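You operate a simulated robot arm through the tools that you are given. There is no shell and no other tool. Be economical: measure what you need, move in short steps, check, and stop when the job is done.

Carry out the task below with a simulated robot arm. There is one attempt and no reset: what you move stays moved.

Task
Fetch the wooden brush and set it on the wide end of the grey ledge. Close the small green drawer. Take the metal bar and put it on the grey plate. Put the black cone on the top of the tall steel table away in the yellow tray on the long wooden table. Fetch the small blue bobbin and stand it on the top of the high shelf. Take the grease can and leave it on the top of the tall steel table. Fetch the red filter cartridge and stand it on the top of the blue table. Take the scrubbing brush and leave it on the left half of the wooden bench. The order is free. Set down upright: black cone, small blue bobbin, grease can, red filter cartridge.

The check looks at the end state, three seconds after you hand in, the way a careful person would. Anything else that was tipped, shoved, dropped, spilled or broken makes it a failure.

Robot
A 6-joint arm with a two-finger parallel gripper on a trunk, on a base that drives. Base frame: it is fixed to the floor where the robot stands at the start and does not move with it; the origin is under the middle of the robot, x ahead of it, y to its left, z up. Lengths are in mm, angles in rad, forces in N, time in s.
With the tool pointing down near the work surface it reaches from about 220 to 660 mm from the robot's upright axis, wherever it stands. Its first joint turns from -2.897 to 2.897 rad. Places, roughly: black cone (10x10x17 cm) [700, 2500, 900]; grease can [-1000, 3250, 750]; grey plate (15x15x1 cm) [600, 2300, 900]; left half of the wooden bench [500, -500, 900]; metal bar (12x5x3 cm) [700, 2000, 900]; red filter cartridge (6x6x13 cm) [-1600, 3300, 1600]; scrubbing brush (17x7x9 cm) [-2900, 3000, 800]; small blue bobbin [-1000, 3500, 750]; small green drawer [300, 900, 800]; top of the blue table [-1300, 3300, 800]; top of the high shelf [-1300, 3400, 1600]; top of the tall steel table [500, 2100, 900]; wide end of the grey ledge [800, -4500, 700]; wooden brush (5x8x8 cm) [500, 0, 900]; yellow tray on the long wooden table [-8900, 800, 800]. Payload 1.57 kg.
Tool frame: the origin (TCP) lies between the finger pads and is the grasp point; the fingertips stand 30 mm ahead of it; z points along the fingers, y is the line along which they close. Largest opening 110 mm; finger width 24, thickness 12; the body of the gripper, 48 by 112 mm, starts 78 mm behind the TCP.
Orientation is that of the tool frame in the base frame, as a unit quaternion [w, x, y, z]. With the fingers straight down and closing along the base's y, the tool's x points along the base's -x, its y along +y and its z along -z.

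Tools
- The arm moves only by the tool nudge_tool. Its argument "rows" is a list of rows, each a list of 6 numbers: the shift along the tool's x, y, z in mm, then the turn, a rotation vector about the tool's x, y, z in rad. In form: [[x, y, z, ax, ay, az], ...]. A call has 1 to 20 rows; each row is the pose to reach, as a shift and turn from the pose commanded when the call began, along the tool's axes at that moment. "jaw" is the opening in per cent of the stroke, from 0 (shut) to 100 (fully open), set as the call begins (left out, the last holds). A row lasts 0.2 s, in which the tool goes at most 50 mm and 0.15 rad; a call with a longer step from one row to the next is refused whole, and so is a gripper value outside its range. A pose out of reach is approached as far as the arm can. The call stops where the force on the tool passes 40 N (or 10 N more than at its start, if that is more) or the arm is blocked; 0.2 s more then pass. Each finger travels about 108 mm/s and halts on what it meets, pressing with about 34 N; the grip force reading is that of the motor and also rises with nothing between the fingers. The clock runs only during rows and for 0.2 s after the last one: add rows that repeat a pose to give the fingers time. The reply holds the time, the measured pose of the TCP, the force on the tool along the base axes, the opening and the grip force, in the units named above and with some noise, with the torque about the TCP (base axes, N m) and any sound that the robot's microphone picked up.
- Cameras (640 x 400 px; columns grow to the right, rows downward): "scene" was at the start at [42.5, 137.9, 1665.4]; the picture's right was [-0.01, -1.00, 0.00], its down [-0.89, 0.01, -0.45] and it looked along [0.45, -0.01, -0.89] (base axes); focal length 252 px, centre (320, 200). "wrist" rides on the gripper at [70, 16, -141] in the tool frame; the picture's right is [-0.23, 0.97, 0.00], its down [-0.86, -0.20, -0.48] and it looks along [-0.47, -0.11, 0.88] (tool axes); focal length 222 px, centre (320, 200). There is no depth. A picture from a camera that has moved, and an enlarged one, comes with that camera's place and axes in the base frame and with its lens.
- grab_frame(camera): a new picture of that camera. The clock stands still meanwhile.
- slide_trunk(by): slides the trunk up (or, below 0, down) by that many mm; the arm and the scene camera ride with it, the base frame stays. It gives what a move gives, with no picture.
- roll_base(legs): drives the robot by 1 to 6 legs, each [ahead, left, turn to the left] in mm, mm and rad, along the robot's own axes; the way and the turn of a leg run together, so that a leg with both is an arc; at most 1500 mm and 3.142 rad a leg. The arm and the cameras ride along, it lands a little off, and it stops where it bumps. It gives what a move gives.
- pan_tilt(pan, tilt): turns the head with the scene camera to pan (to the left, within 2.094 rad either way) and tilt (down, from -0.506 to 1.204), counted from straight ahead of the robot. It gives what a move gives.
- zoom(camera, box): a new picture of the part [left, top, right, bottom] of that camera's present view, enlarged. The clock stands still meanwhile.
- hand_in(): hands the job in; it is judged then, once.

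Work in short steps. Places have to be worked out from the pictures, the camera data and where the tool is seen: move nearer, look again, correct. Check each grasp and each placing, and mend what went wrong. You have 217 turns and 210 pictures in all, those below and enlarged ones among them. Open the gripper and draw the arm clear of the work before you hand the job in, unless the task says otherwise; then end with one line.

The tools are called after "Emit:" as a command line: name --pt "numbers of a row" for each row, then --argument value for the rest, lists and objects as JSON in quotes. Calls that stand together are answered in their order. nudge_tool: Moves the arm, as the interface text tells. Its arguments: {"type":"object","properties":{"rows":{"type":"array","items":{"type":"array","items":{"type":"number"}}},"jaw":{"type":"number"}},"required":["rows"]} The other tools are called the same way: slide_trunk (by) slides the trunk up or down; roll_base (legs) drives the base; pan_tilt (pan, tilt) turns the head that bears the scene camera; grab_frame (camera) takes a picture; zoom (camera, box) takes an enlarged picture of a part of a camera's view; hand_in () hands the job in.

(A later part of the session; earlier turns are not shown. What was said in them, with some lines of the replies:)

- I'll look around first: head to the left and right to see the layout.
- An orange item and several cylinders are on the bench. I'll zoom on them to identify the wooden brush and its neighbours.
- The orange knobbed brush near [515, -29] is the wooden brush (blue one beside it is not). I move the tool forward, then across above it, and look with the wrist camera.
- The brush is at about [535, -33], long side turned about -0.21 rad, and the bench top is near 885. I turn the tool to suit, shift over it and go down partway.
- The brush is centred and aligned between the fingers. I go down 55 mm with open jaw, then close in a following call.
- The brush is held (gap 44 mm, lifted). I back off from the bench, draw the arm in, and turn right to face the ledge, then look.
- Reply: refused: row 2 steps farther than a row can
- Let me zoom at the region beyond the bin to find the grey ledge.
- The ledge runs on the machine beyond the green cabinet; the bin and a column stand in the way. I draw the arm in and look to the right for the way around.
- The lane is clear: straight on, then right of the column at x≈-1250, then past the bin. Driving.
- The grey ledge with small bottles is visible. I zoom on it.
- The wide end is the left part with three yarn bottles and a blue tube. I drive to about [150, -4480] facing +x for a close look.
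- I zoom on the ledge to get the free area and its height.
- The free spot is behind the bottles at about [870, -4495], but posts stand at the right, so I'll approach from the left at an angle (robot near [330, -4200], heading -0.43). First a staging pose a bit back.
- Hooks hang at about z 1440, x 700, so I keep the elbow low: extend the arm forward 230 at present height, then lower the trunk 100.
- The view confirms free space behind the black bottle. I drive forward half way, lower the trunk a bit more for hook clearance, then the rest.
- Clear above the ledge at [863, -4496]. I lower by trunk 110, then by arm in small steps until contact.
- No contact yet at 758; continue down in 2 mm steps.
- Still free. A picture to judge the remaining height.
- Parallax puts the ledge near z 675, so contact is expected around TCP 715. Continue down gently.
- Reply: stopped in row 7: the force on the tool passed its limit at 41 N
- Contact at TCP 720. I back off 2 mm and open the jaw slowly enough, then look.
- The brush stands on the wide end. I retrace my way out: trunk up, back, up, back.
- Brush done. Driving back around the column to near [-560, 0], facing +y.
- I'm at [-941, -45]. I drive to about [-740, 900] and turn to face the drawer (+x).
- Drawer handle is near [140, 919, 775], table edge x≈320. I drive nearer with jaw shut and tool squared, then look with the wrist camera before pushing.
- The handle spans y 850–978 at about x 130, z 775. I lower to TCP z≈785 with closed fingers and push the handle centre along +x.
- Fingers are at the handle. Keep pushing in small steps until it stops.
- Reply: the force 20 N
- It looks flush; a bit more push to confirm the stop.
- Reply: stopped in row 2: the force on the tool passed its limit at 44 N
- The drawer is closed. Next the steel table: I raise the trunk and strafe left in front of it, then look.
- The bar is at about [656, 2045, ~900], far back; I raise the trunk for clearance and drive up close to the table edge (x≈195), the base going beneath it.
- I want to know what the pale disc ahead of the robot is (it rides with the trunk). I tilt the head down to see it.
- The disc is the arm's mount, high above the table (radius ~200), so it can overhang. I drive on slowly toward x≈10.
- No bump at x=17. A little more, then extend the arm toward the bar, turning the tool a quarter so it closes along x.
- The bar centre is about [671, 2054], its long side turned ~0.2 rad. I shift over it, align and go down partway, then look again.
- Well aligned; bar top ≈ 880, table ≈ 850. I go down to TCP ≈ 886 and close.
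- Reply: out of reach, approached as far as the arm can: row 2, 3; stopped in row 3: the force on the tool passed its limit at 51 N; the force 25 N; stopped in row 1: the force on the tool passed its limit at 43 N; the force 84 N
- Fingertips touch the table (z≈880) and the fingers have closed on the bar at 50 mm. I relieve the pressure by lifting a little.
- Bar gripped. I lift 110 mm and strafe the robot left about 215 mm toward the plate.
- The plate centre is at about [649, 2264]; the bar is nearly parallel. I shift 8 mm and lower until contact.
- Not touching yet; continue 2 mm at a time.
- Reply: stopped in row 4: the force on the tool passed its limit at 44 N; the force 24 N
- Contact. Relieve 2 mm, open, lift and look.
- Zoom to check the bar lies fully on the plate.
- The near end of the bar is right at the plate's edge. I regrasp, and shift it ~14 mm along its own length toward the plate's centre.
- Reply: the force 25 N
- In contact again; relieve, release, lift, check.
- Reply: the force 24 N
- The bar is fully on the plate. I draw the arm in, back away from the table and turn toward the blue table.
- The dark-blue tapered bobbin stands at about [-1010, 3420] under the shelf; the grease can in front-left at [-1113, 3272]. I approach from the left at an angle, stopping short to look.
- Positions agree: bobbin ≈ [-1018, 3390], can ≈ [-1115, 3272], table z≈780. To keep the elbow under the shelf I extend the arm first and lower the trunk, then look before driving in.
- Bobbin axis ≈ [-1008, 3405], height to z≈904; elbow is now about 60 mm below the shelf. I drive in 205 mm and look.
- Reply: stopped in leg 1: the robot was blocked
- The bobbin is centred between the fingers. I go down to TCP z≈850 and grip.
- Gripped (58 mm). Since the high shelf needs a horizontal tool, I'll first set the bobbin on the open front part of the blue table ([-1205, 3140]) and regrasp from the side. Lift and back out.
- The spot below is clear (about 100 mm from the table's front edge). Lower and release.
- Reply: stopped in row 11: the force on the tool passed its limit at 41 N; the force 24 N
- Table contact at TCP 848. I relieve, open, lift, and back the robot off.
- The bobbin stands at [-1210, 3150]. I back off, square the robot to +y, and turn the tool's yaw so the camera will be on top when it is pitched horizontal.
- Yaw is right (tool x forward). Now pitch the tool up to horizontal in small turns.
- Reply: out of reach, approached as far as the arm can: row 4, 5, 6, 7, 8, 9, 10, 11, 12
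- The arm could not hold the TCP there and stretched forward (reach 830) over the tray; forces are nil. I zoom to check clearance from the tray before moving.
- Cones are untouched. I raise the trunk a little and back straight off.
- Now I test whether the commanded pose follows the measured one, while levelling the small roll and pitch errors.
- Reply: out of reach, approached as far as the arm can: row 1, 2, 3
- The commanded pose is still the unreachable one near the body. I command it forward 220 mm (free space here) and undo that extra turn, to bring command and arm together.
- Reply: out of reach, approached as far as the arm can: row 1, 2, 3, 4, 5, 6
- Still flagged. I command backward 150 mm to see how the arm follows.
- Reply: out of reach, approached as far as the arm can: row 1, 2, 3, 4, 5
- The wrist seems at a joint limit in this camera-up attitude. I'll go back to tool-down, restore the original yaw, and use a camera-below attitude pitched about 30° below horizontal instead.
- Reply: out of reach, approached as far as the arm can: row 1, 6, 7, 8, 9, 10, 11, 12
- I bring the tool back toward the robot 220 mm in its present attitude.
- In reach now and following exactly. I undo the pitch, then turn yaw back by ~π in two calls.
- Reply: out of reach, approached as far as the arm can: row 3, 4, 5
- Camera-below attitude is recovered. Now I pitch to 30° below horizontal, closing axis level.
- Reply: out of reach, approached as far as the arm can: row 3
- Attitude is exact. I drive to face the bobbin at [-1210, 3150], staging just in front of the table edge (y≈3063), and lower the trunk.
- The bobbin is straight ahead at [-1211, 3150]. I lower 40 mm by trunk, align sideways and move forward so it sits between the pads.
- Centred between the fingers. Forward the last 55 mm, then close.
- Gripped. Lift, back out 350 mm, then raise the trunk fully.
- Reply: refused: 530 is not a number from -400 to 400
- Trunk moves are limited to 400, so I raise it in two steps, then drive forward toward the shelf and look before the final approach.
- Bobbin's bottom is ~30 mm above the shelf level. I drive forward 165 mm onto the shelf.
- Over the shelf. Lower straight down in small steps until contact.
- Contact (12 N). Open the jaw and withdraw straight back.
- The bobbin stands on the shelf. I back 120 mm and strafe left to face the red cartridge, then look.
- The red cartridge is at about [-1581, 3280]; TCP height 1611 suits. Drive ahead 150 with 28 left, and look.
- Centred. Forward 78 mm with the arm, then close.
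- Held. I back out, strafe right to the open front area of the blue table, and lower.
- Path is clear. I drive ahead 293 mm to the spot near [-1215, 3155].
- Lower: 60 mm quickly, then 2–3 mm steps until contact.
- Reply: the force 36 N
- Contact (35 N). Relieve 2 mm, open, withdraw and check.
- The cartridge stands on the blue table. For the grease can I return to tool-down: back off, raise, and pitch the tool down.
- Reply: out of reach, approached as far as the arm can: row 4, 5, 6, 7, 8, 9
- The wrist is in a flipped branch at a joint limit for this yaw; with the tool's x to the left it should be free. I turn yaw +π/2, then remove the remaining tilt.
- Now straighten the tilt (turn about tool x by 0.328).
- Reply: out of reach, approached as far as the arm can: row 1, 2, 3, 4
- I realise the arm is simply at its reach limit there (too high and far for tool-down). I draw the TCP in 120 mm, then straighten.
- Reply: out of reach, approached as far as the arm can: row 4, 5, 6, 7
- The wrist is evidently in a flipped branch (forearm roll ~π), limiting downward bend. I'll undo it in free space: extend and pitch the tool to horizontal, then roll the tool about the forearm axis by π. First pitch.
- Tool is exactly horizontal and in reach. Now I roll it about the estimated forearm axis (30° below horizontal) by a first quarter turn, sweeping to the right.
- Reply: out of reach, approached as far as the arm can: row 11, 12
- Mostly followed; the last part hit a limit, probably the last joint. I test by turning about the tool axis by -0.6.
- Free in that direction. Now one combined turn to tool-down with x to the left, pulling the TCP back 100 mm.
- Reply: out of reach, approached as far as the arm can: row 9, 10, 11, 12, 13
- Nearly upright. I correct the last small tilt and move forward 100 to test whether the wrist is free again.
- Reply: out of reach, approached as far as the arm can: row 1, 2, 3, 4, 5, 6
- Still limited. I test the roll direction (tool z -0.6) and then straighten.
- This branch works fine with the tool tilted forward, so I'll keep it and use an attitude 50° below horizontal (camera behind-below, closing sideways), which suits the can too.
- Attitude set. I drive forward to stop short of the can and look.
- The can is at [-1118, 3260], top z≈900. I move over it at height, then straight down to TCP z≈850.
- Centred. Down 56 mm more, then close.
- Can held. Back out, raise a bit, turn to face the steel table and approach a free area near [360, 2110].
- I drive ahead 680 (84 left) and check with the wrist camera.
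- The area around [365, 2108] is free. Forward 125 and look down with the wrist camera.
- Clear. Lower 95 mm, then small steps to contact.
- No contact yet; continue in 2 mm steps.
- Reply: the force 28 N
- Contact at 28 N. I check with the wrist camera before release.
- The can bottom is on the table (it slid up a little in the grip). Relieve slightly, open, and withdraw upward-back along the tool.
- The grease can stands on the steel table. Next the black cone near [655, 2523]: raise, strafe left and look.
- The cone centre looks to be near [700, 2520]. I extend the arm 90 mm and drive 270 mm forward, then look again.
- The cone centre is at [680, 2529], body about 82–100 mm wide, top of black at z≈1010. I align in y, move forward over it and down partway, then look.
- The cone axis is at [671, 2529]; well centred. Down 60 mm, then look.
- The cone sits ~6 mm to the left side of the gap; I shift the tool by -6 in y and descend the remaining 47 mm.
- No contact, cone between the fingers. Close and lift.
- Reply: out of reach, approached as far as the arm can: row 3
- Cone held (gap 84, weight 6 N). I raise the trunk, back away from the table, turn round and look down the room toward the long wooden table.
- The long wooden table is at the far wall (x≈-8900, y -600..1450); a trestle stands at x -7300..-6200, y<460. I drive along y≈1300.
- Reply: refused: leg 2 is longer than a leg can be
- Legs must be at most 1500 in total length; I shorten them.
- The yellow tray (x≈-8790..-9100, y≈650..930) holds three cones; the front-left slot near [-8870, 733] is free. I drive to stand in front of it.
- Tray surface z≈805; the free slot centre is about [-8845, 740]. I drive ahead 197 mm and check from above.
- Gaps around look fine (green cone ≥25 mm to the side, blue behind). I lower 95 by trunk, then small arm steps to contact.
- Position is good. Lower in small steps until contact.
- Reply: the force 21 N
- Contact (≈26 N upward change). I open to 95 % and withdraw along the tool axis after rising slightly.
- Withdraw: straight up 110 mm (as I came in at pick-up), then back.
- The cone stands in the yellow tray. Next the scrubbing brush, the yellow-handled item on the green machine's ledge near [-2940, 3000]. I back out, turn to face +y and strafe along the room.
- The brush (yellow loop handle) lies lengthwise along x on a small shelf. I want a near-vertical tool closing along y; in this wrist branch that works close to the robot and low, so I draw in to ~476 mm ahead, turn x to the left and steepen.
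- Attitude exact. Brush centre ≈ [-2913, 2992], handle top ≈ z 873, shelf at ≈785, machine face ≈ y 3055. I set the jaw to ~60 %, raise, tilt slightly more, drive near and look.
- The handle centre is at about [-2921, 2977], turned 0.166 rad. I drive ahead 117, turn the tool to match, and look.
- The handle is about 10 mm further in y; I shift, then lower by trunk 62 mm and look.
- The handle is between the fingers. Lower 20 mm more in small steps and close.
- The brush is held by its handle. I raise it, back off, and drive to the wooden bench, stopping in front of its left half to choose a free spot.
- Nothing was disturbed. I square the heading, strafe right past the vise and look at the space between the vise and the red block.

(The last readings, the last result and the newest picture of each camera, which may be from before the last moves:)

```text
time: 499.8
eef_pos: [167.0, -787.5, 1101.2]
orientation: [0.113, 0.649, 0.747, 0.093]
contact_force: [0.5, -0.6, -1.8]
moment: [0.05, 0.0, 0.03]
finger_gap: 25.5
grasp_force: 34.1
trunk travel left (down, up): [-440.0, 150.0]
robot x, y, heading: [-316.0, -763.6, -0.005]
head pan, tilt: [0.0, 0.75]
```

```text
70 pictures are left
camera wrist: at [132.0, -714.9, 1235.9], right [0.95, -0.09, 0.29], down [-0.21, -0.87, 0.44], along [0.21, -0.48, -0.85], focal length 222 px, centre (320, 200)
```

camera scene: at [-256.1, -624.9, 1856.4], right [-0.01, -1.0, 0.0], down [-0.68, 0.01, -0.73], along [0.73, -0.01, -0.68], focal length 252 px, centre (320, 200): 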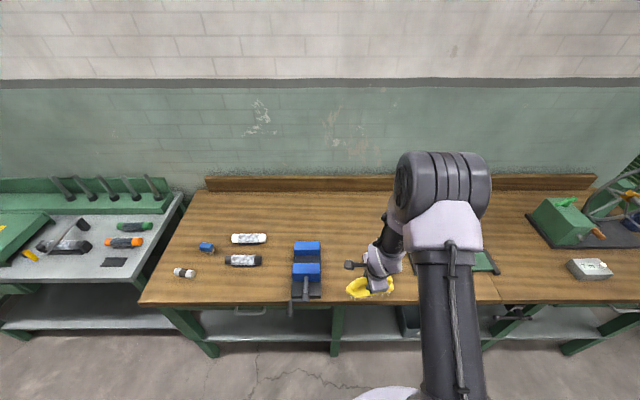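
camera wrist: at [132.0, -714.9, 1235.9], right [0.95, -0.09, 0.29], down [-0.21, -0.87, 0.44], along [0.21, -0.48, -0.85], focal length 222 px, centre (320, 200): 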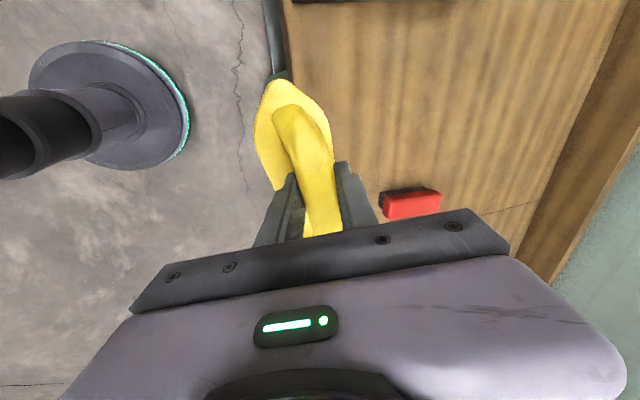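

Free space between the vise (y≥-640) and the red block (y≤-940): the brush fits centred at about [430, -793]. I drive ahead 263 and lower by trunk.

Emit:
roll_base --legs '[[263, -5, 0]]'

Emit:
slide_trunk --by -95

Emit:
grab_frame --camera "wrist"

Emit:
zoom --camera "scene" --box '[260, 190, 480, 330]'

```text
time: 501.6
eef_pos: [431.8, -794.5, 1099.7]
orientation: [0.111, 0.649, 0.747, 0.093]
contact_force: [-0.6, 0.2, -2.1]
moment: [0.0, -0.01, -0.01]
finger_gap: 25.5
grasp_force: 33.3
trunk travel left (down, up): [-440.0, 150.0]
robot x, y, heading: [-58.5, -769.2, -0.009]
head pan, tilt: [0.0, 0.75]
```

```text
time: 502.9
eef_pos: [431.2, -794.5, 1003.9]
orientation: [0.112, 0.65, 0.746, 0.092]
contact_force: [-0.7, -0.5, -0.5]
moment: [0.0, 0.02, -0.02]
finger_gap: 25.2
grasp_force: 33.7
trunk travel left (down, up): [-345.0, 245.0]
robot x, y, heading: [-54.8, -769.9, -0.01]
head pan, tilt: [0.0, 0.75]
```

```text
69 pictures are left
camera wrist: at [395.7, -721.6, 1141.0], right [0.95, -0.09, 0.29], down [-0.21, -0.87, 0.44], along [0.21, -0.48, -0.85], focal length 222 px, centre (320, 200)
```

wrist: 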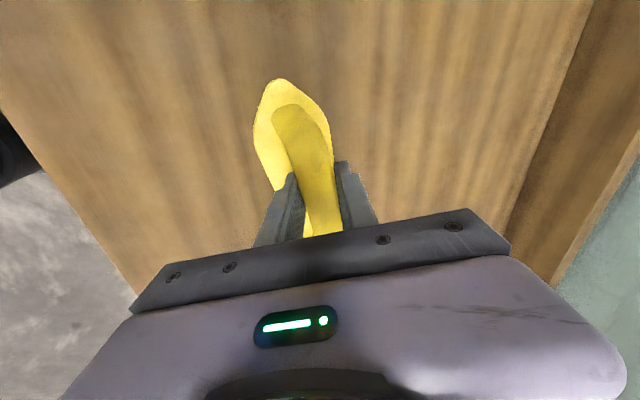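

```text
2.86 times, centred on (370, 260) of scene
camera zoom: at [7.6, -631.3, 1761.5], right [-0.01, -1.0, 0.0], down [-0.68, 0.01, -0.73], along [0.73, -0.01, -0.68], focal length 719 px, centre (177, 29)
```

zoom: 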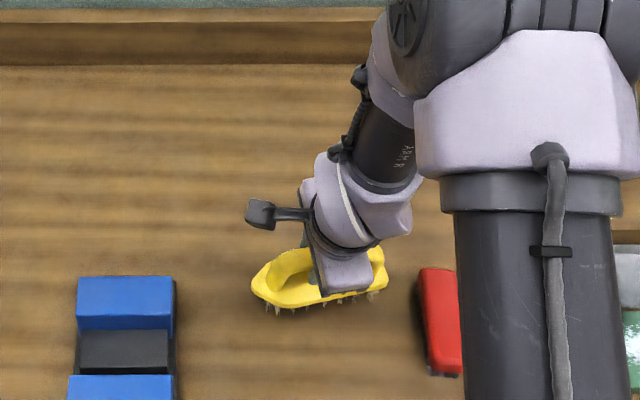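

The brush hangs nearly level. I shift 20 mm toward the vise side and lower in small steps to contact.

Emit:
nudge_tool --pt "20 3 0 0 0 0" --pt "20 -2.7 19 0 0 0" --pt "20 -6.9 33.5 0 0 0" --pt "20 -7.7 36.4 0 0 0" --pt "20 -8.6 39.3 0 0 0" --pt "20 -9.4 42.2 0 0 0" --pt "20 -10.3 45 0 0 0" --pt "20 -11.1 47.9 0 0 0" --pt "20 -12 50.8 0 0 0" --pt "20 -12.8 53.6 0 0 0" --pt "20 -13.7 56.5 0 0 0"

Emit:
zoom --camera "scene" --box '[260, 190, 480, 330]'

```text
time: 505.1
eef_pos: [429.3, -778.3, 953.5]
orientation: [0.114, 0.65, 0.746, 0.095]
contact_force: [-6.8, 0.3, 29.2]
moment: [0.15, -0.08, -0.06]
finger_gap: 25.8
grasp_force: 33.9
trunk travel left (down, up): [-345.0, 245.0]
robot x, y, heading: [-56.6, -768.5, -0.011]
head pan, tilt: [0.0, 0.75]
stopped in row 10: the force on the tool passed its limit at 45 N (the readings are from after the stop); the commanded pose is now the measured one
```

```text
2.86 times, centred on (370, 260) of scene
camera zoom: at [3.2, -631.2, 1761.7], right [-0.01, -1.0, 0.0], down [-0.68, 0.01, -0.73], along [0.73, -0.01, -0.68], focal length 719 px, centre (177, 29)
```

zoom: 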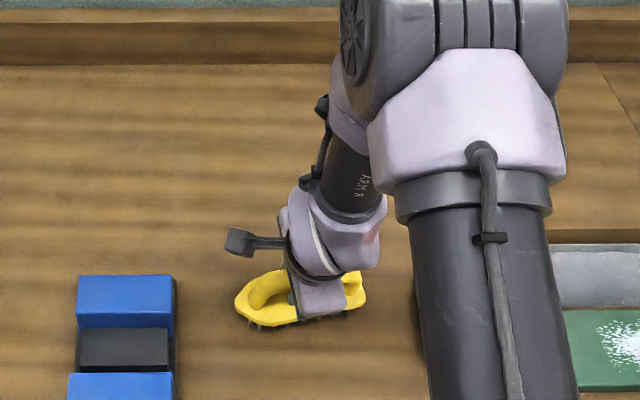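

Contact. Relieve, open to 60 %, lift along the tool axis and check.

Emit:
nudge_tool --pt "0 0.5 -1.5 0 0 0" --pt "0 0.5 -1.5 0 0 0"

Emit:
nudge_tool --pt "0 0 0 0 0 0" --pt "0 0 0 0 0 0" --pt "0 0 0 0 0 0" --jaw 62

Emit:
slide_trunk --by 130

Emit:
grab_frame --camera "wrist"

Emit:
zoom --camera "scene" --box '[260, 190, 480, 330]'

```text
time: 505.7
eef_pos: [429.7, -777.0, 952.8]
orientation: [0.114, 0.649, 0.746, 0.094]
contact_force: [-5.1, -0.3, 27.2]
moment: [0.02, -0.08, -0.18]
finger_gap: 25.7
grasp_force: 34.3
trunk travel left (down, up): [-345.0, 245.0]
robot x, y, heading: [-57.1, -771.0, -0.01]
head pan, tilt: [0.0, 0.75]
```

```text
time: 506.1
eef_pos: [437.8, -776.2, 955.6]
orientation: [0.119, 0.648, 0.746, 0.098]
contact_force: [7.0, 3.7, 29.0]
moment: [0.29, 0.53, -0.11]
finger_gap: 54.3
grasp_force: 0.1
trunk travel left (down, up): [-345.0, 245.0]
robot x, y, heading: [-54.1, -771.3, -0.011]
head pan, tilt: [0.0, 0.75]
stopped in row 2: the force on the tool passed its limit at 45 N (the readings are from after the stop); the commanded pose is now the measured one
```

```text
time: 507.7
eef_pos: [435.9, -777.5, 1083.6]
orientation: [0.116, 0.649, 0.746, 0.096]
contact_force: [0.9, 0.6, 0.5]
moment: [0.0, 0.03, 0.0]
finger_gap: 68.1
grasp_force: 0.1
trunk travel left (down, up): [-475.0, 115.0]
robot x, y, heading: [-56.6, -770.8, -0.005]
head pan, tilt: [0.0, 0.75]
```

```text
66 pictures are left
camera wrist: at [398.8, -704.1, 1219.4], right [0.95, -0.09, 0.3], down [-0.22, -0.87, 0.44], along [0.22, -0.48, -0.85], focal length 222 px, centre (320, 200)
```

wrist: 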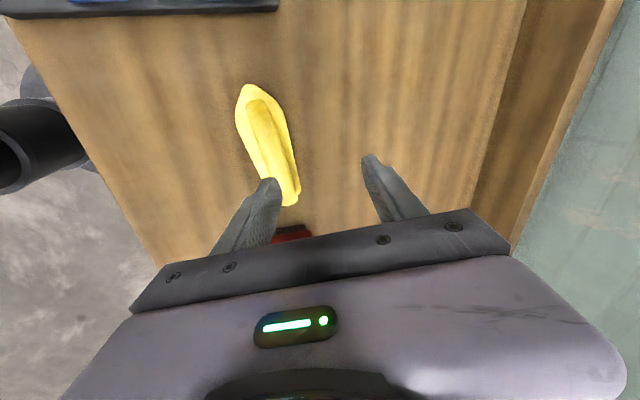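

```text
2.86 times, centred on (370, 260) of scene
camera zoom: at [7.9, -631.2, 1891.3], right [-0.01, -1.0, 0.0], down [-0.68, 0.01, -0.73], along [0.73, -0.01, -0.68], focal length 719 px, centre (177, 29)
```

zoom: 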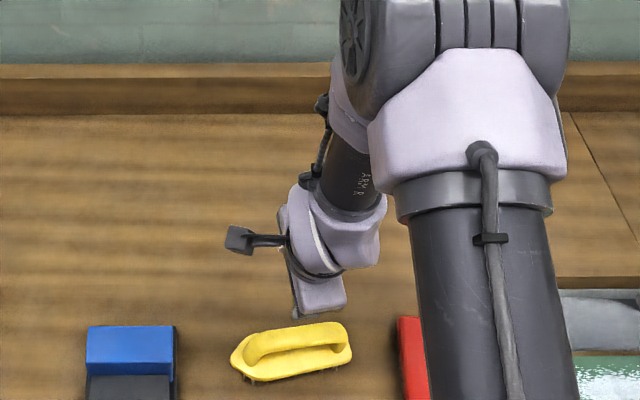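

The brush stands on its bristles on the bench's left half. I open the gripper fully and back clear, then take a last look.

Emit:
roll_base --legs '[[-400, 0, 0]]'

Emit:
nudge_tool --pt "0 0 0 0 0 0" --pt "0 0 0 0 0 0" --jaw 100

Emit:
grab_frame --camera "scene"

Emit:
pan_tilt --pan 1.1 --tilt 0.4

Emit:
grab_frame --camera "scene"

```text
time: 510.2
eef_pos: [38.1, -775.0, 1084.5]
orientation: [0.117, 0.649, 0.745, 0.096]
contact_force: [0.0, 0.8, 1.0]
moment: [-0.01, 0.0, -0.01]
finger_gap: 68.4
grasp_force: 0.1
trunk travel left (down, up): [-475.0, 115.0]
robot x, y, heading: [-454.6, -764.8, -0.014]
head pan, tilt: [0.0, 0.75]
```

```text
time: 510.8
eef_pos: [38.2, -774.8, 1082.9]
orientation: [0.116, 0.65, 0.745, 0.095]
contact_force: [0.6, 0.9, 0.3]
moment: [0.04, -0.02, -0.01]
finger_gap: 109.9
grasp_force: 0.0
trunk travel left (down, up): [-475.0, 115.0]
robot x, y, heading: [-454.9, -766.0, -0.011]
head pan, tilt: [0.0, 0.75]
```

```text
64 pictures are left
camera scene: at [-390.0, -627.6, 1891.4], right [-0.01, -1.0, 0.0], down [-0.68, 0.01, -0.73], along [0.73, -0.01, -0.68], focal length 252 px, centre (320, 200)
```

scene: 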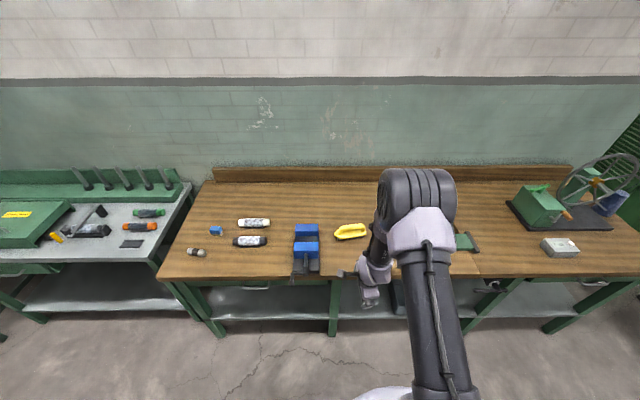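

```text
time: 512.1
eef_pos: [37.4, -775.3, 1083.7]
orientation: [0.116, 0.65, 0.745, 0.096]
contact_force: [0.5, 0.3, 0.3]
moment: [0.04, 0.01, 0.01]
finger_gap: 110.2
grasp_force: 0.0
trunk travel left (down, up): [-475.0, 115.0]
robot x, y, heading: [-453.4, -763.2, -0.018]
head pan, tilt: [1.1, 0.4]
```

```text
63 pictures are left
camera scene: at [-429.4, -544.6, 1922.5], right [0.89, -0.46, 0.0], down [-0.18, -0.34, -0.92], along [0.43, 0.82, -0.39], focal length 252 px, centre (320, 200)
```

scene: 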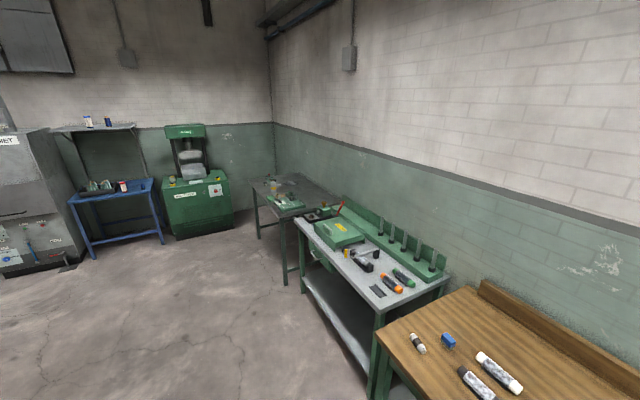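

Everything is in place: the cartridge and bobbin stand, the can is on the steel table, the brush is in the bench's left half, and the gripper is open and clear. Handing in.

Emit:
hand_in

```text
The job is handed in.
```

All eight jobs are done and handed in: both brushes, the metal bar, cone, bobbin, grease can and cartridge were each seen resting in place after release, and the drawer was seen closed.
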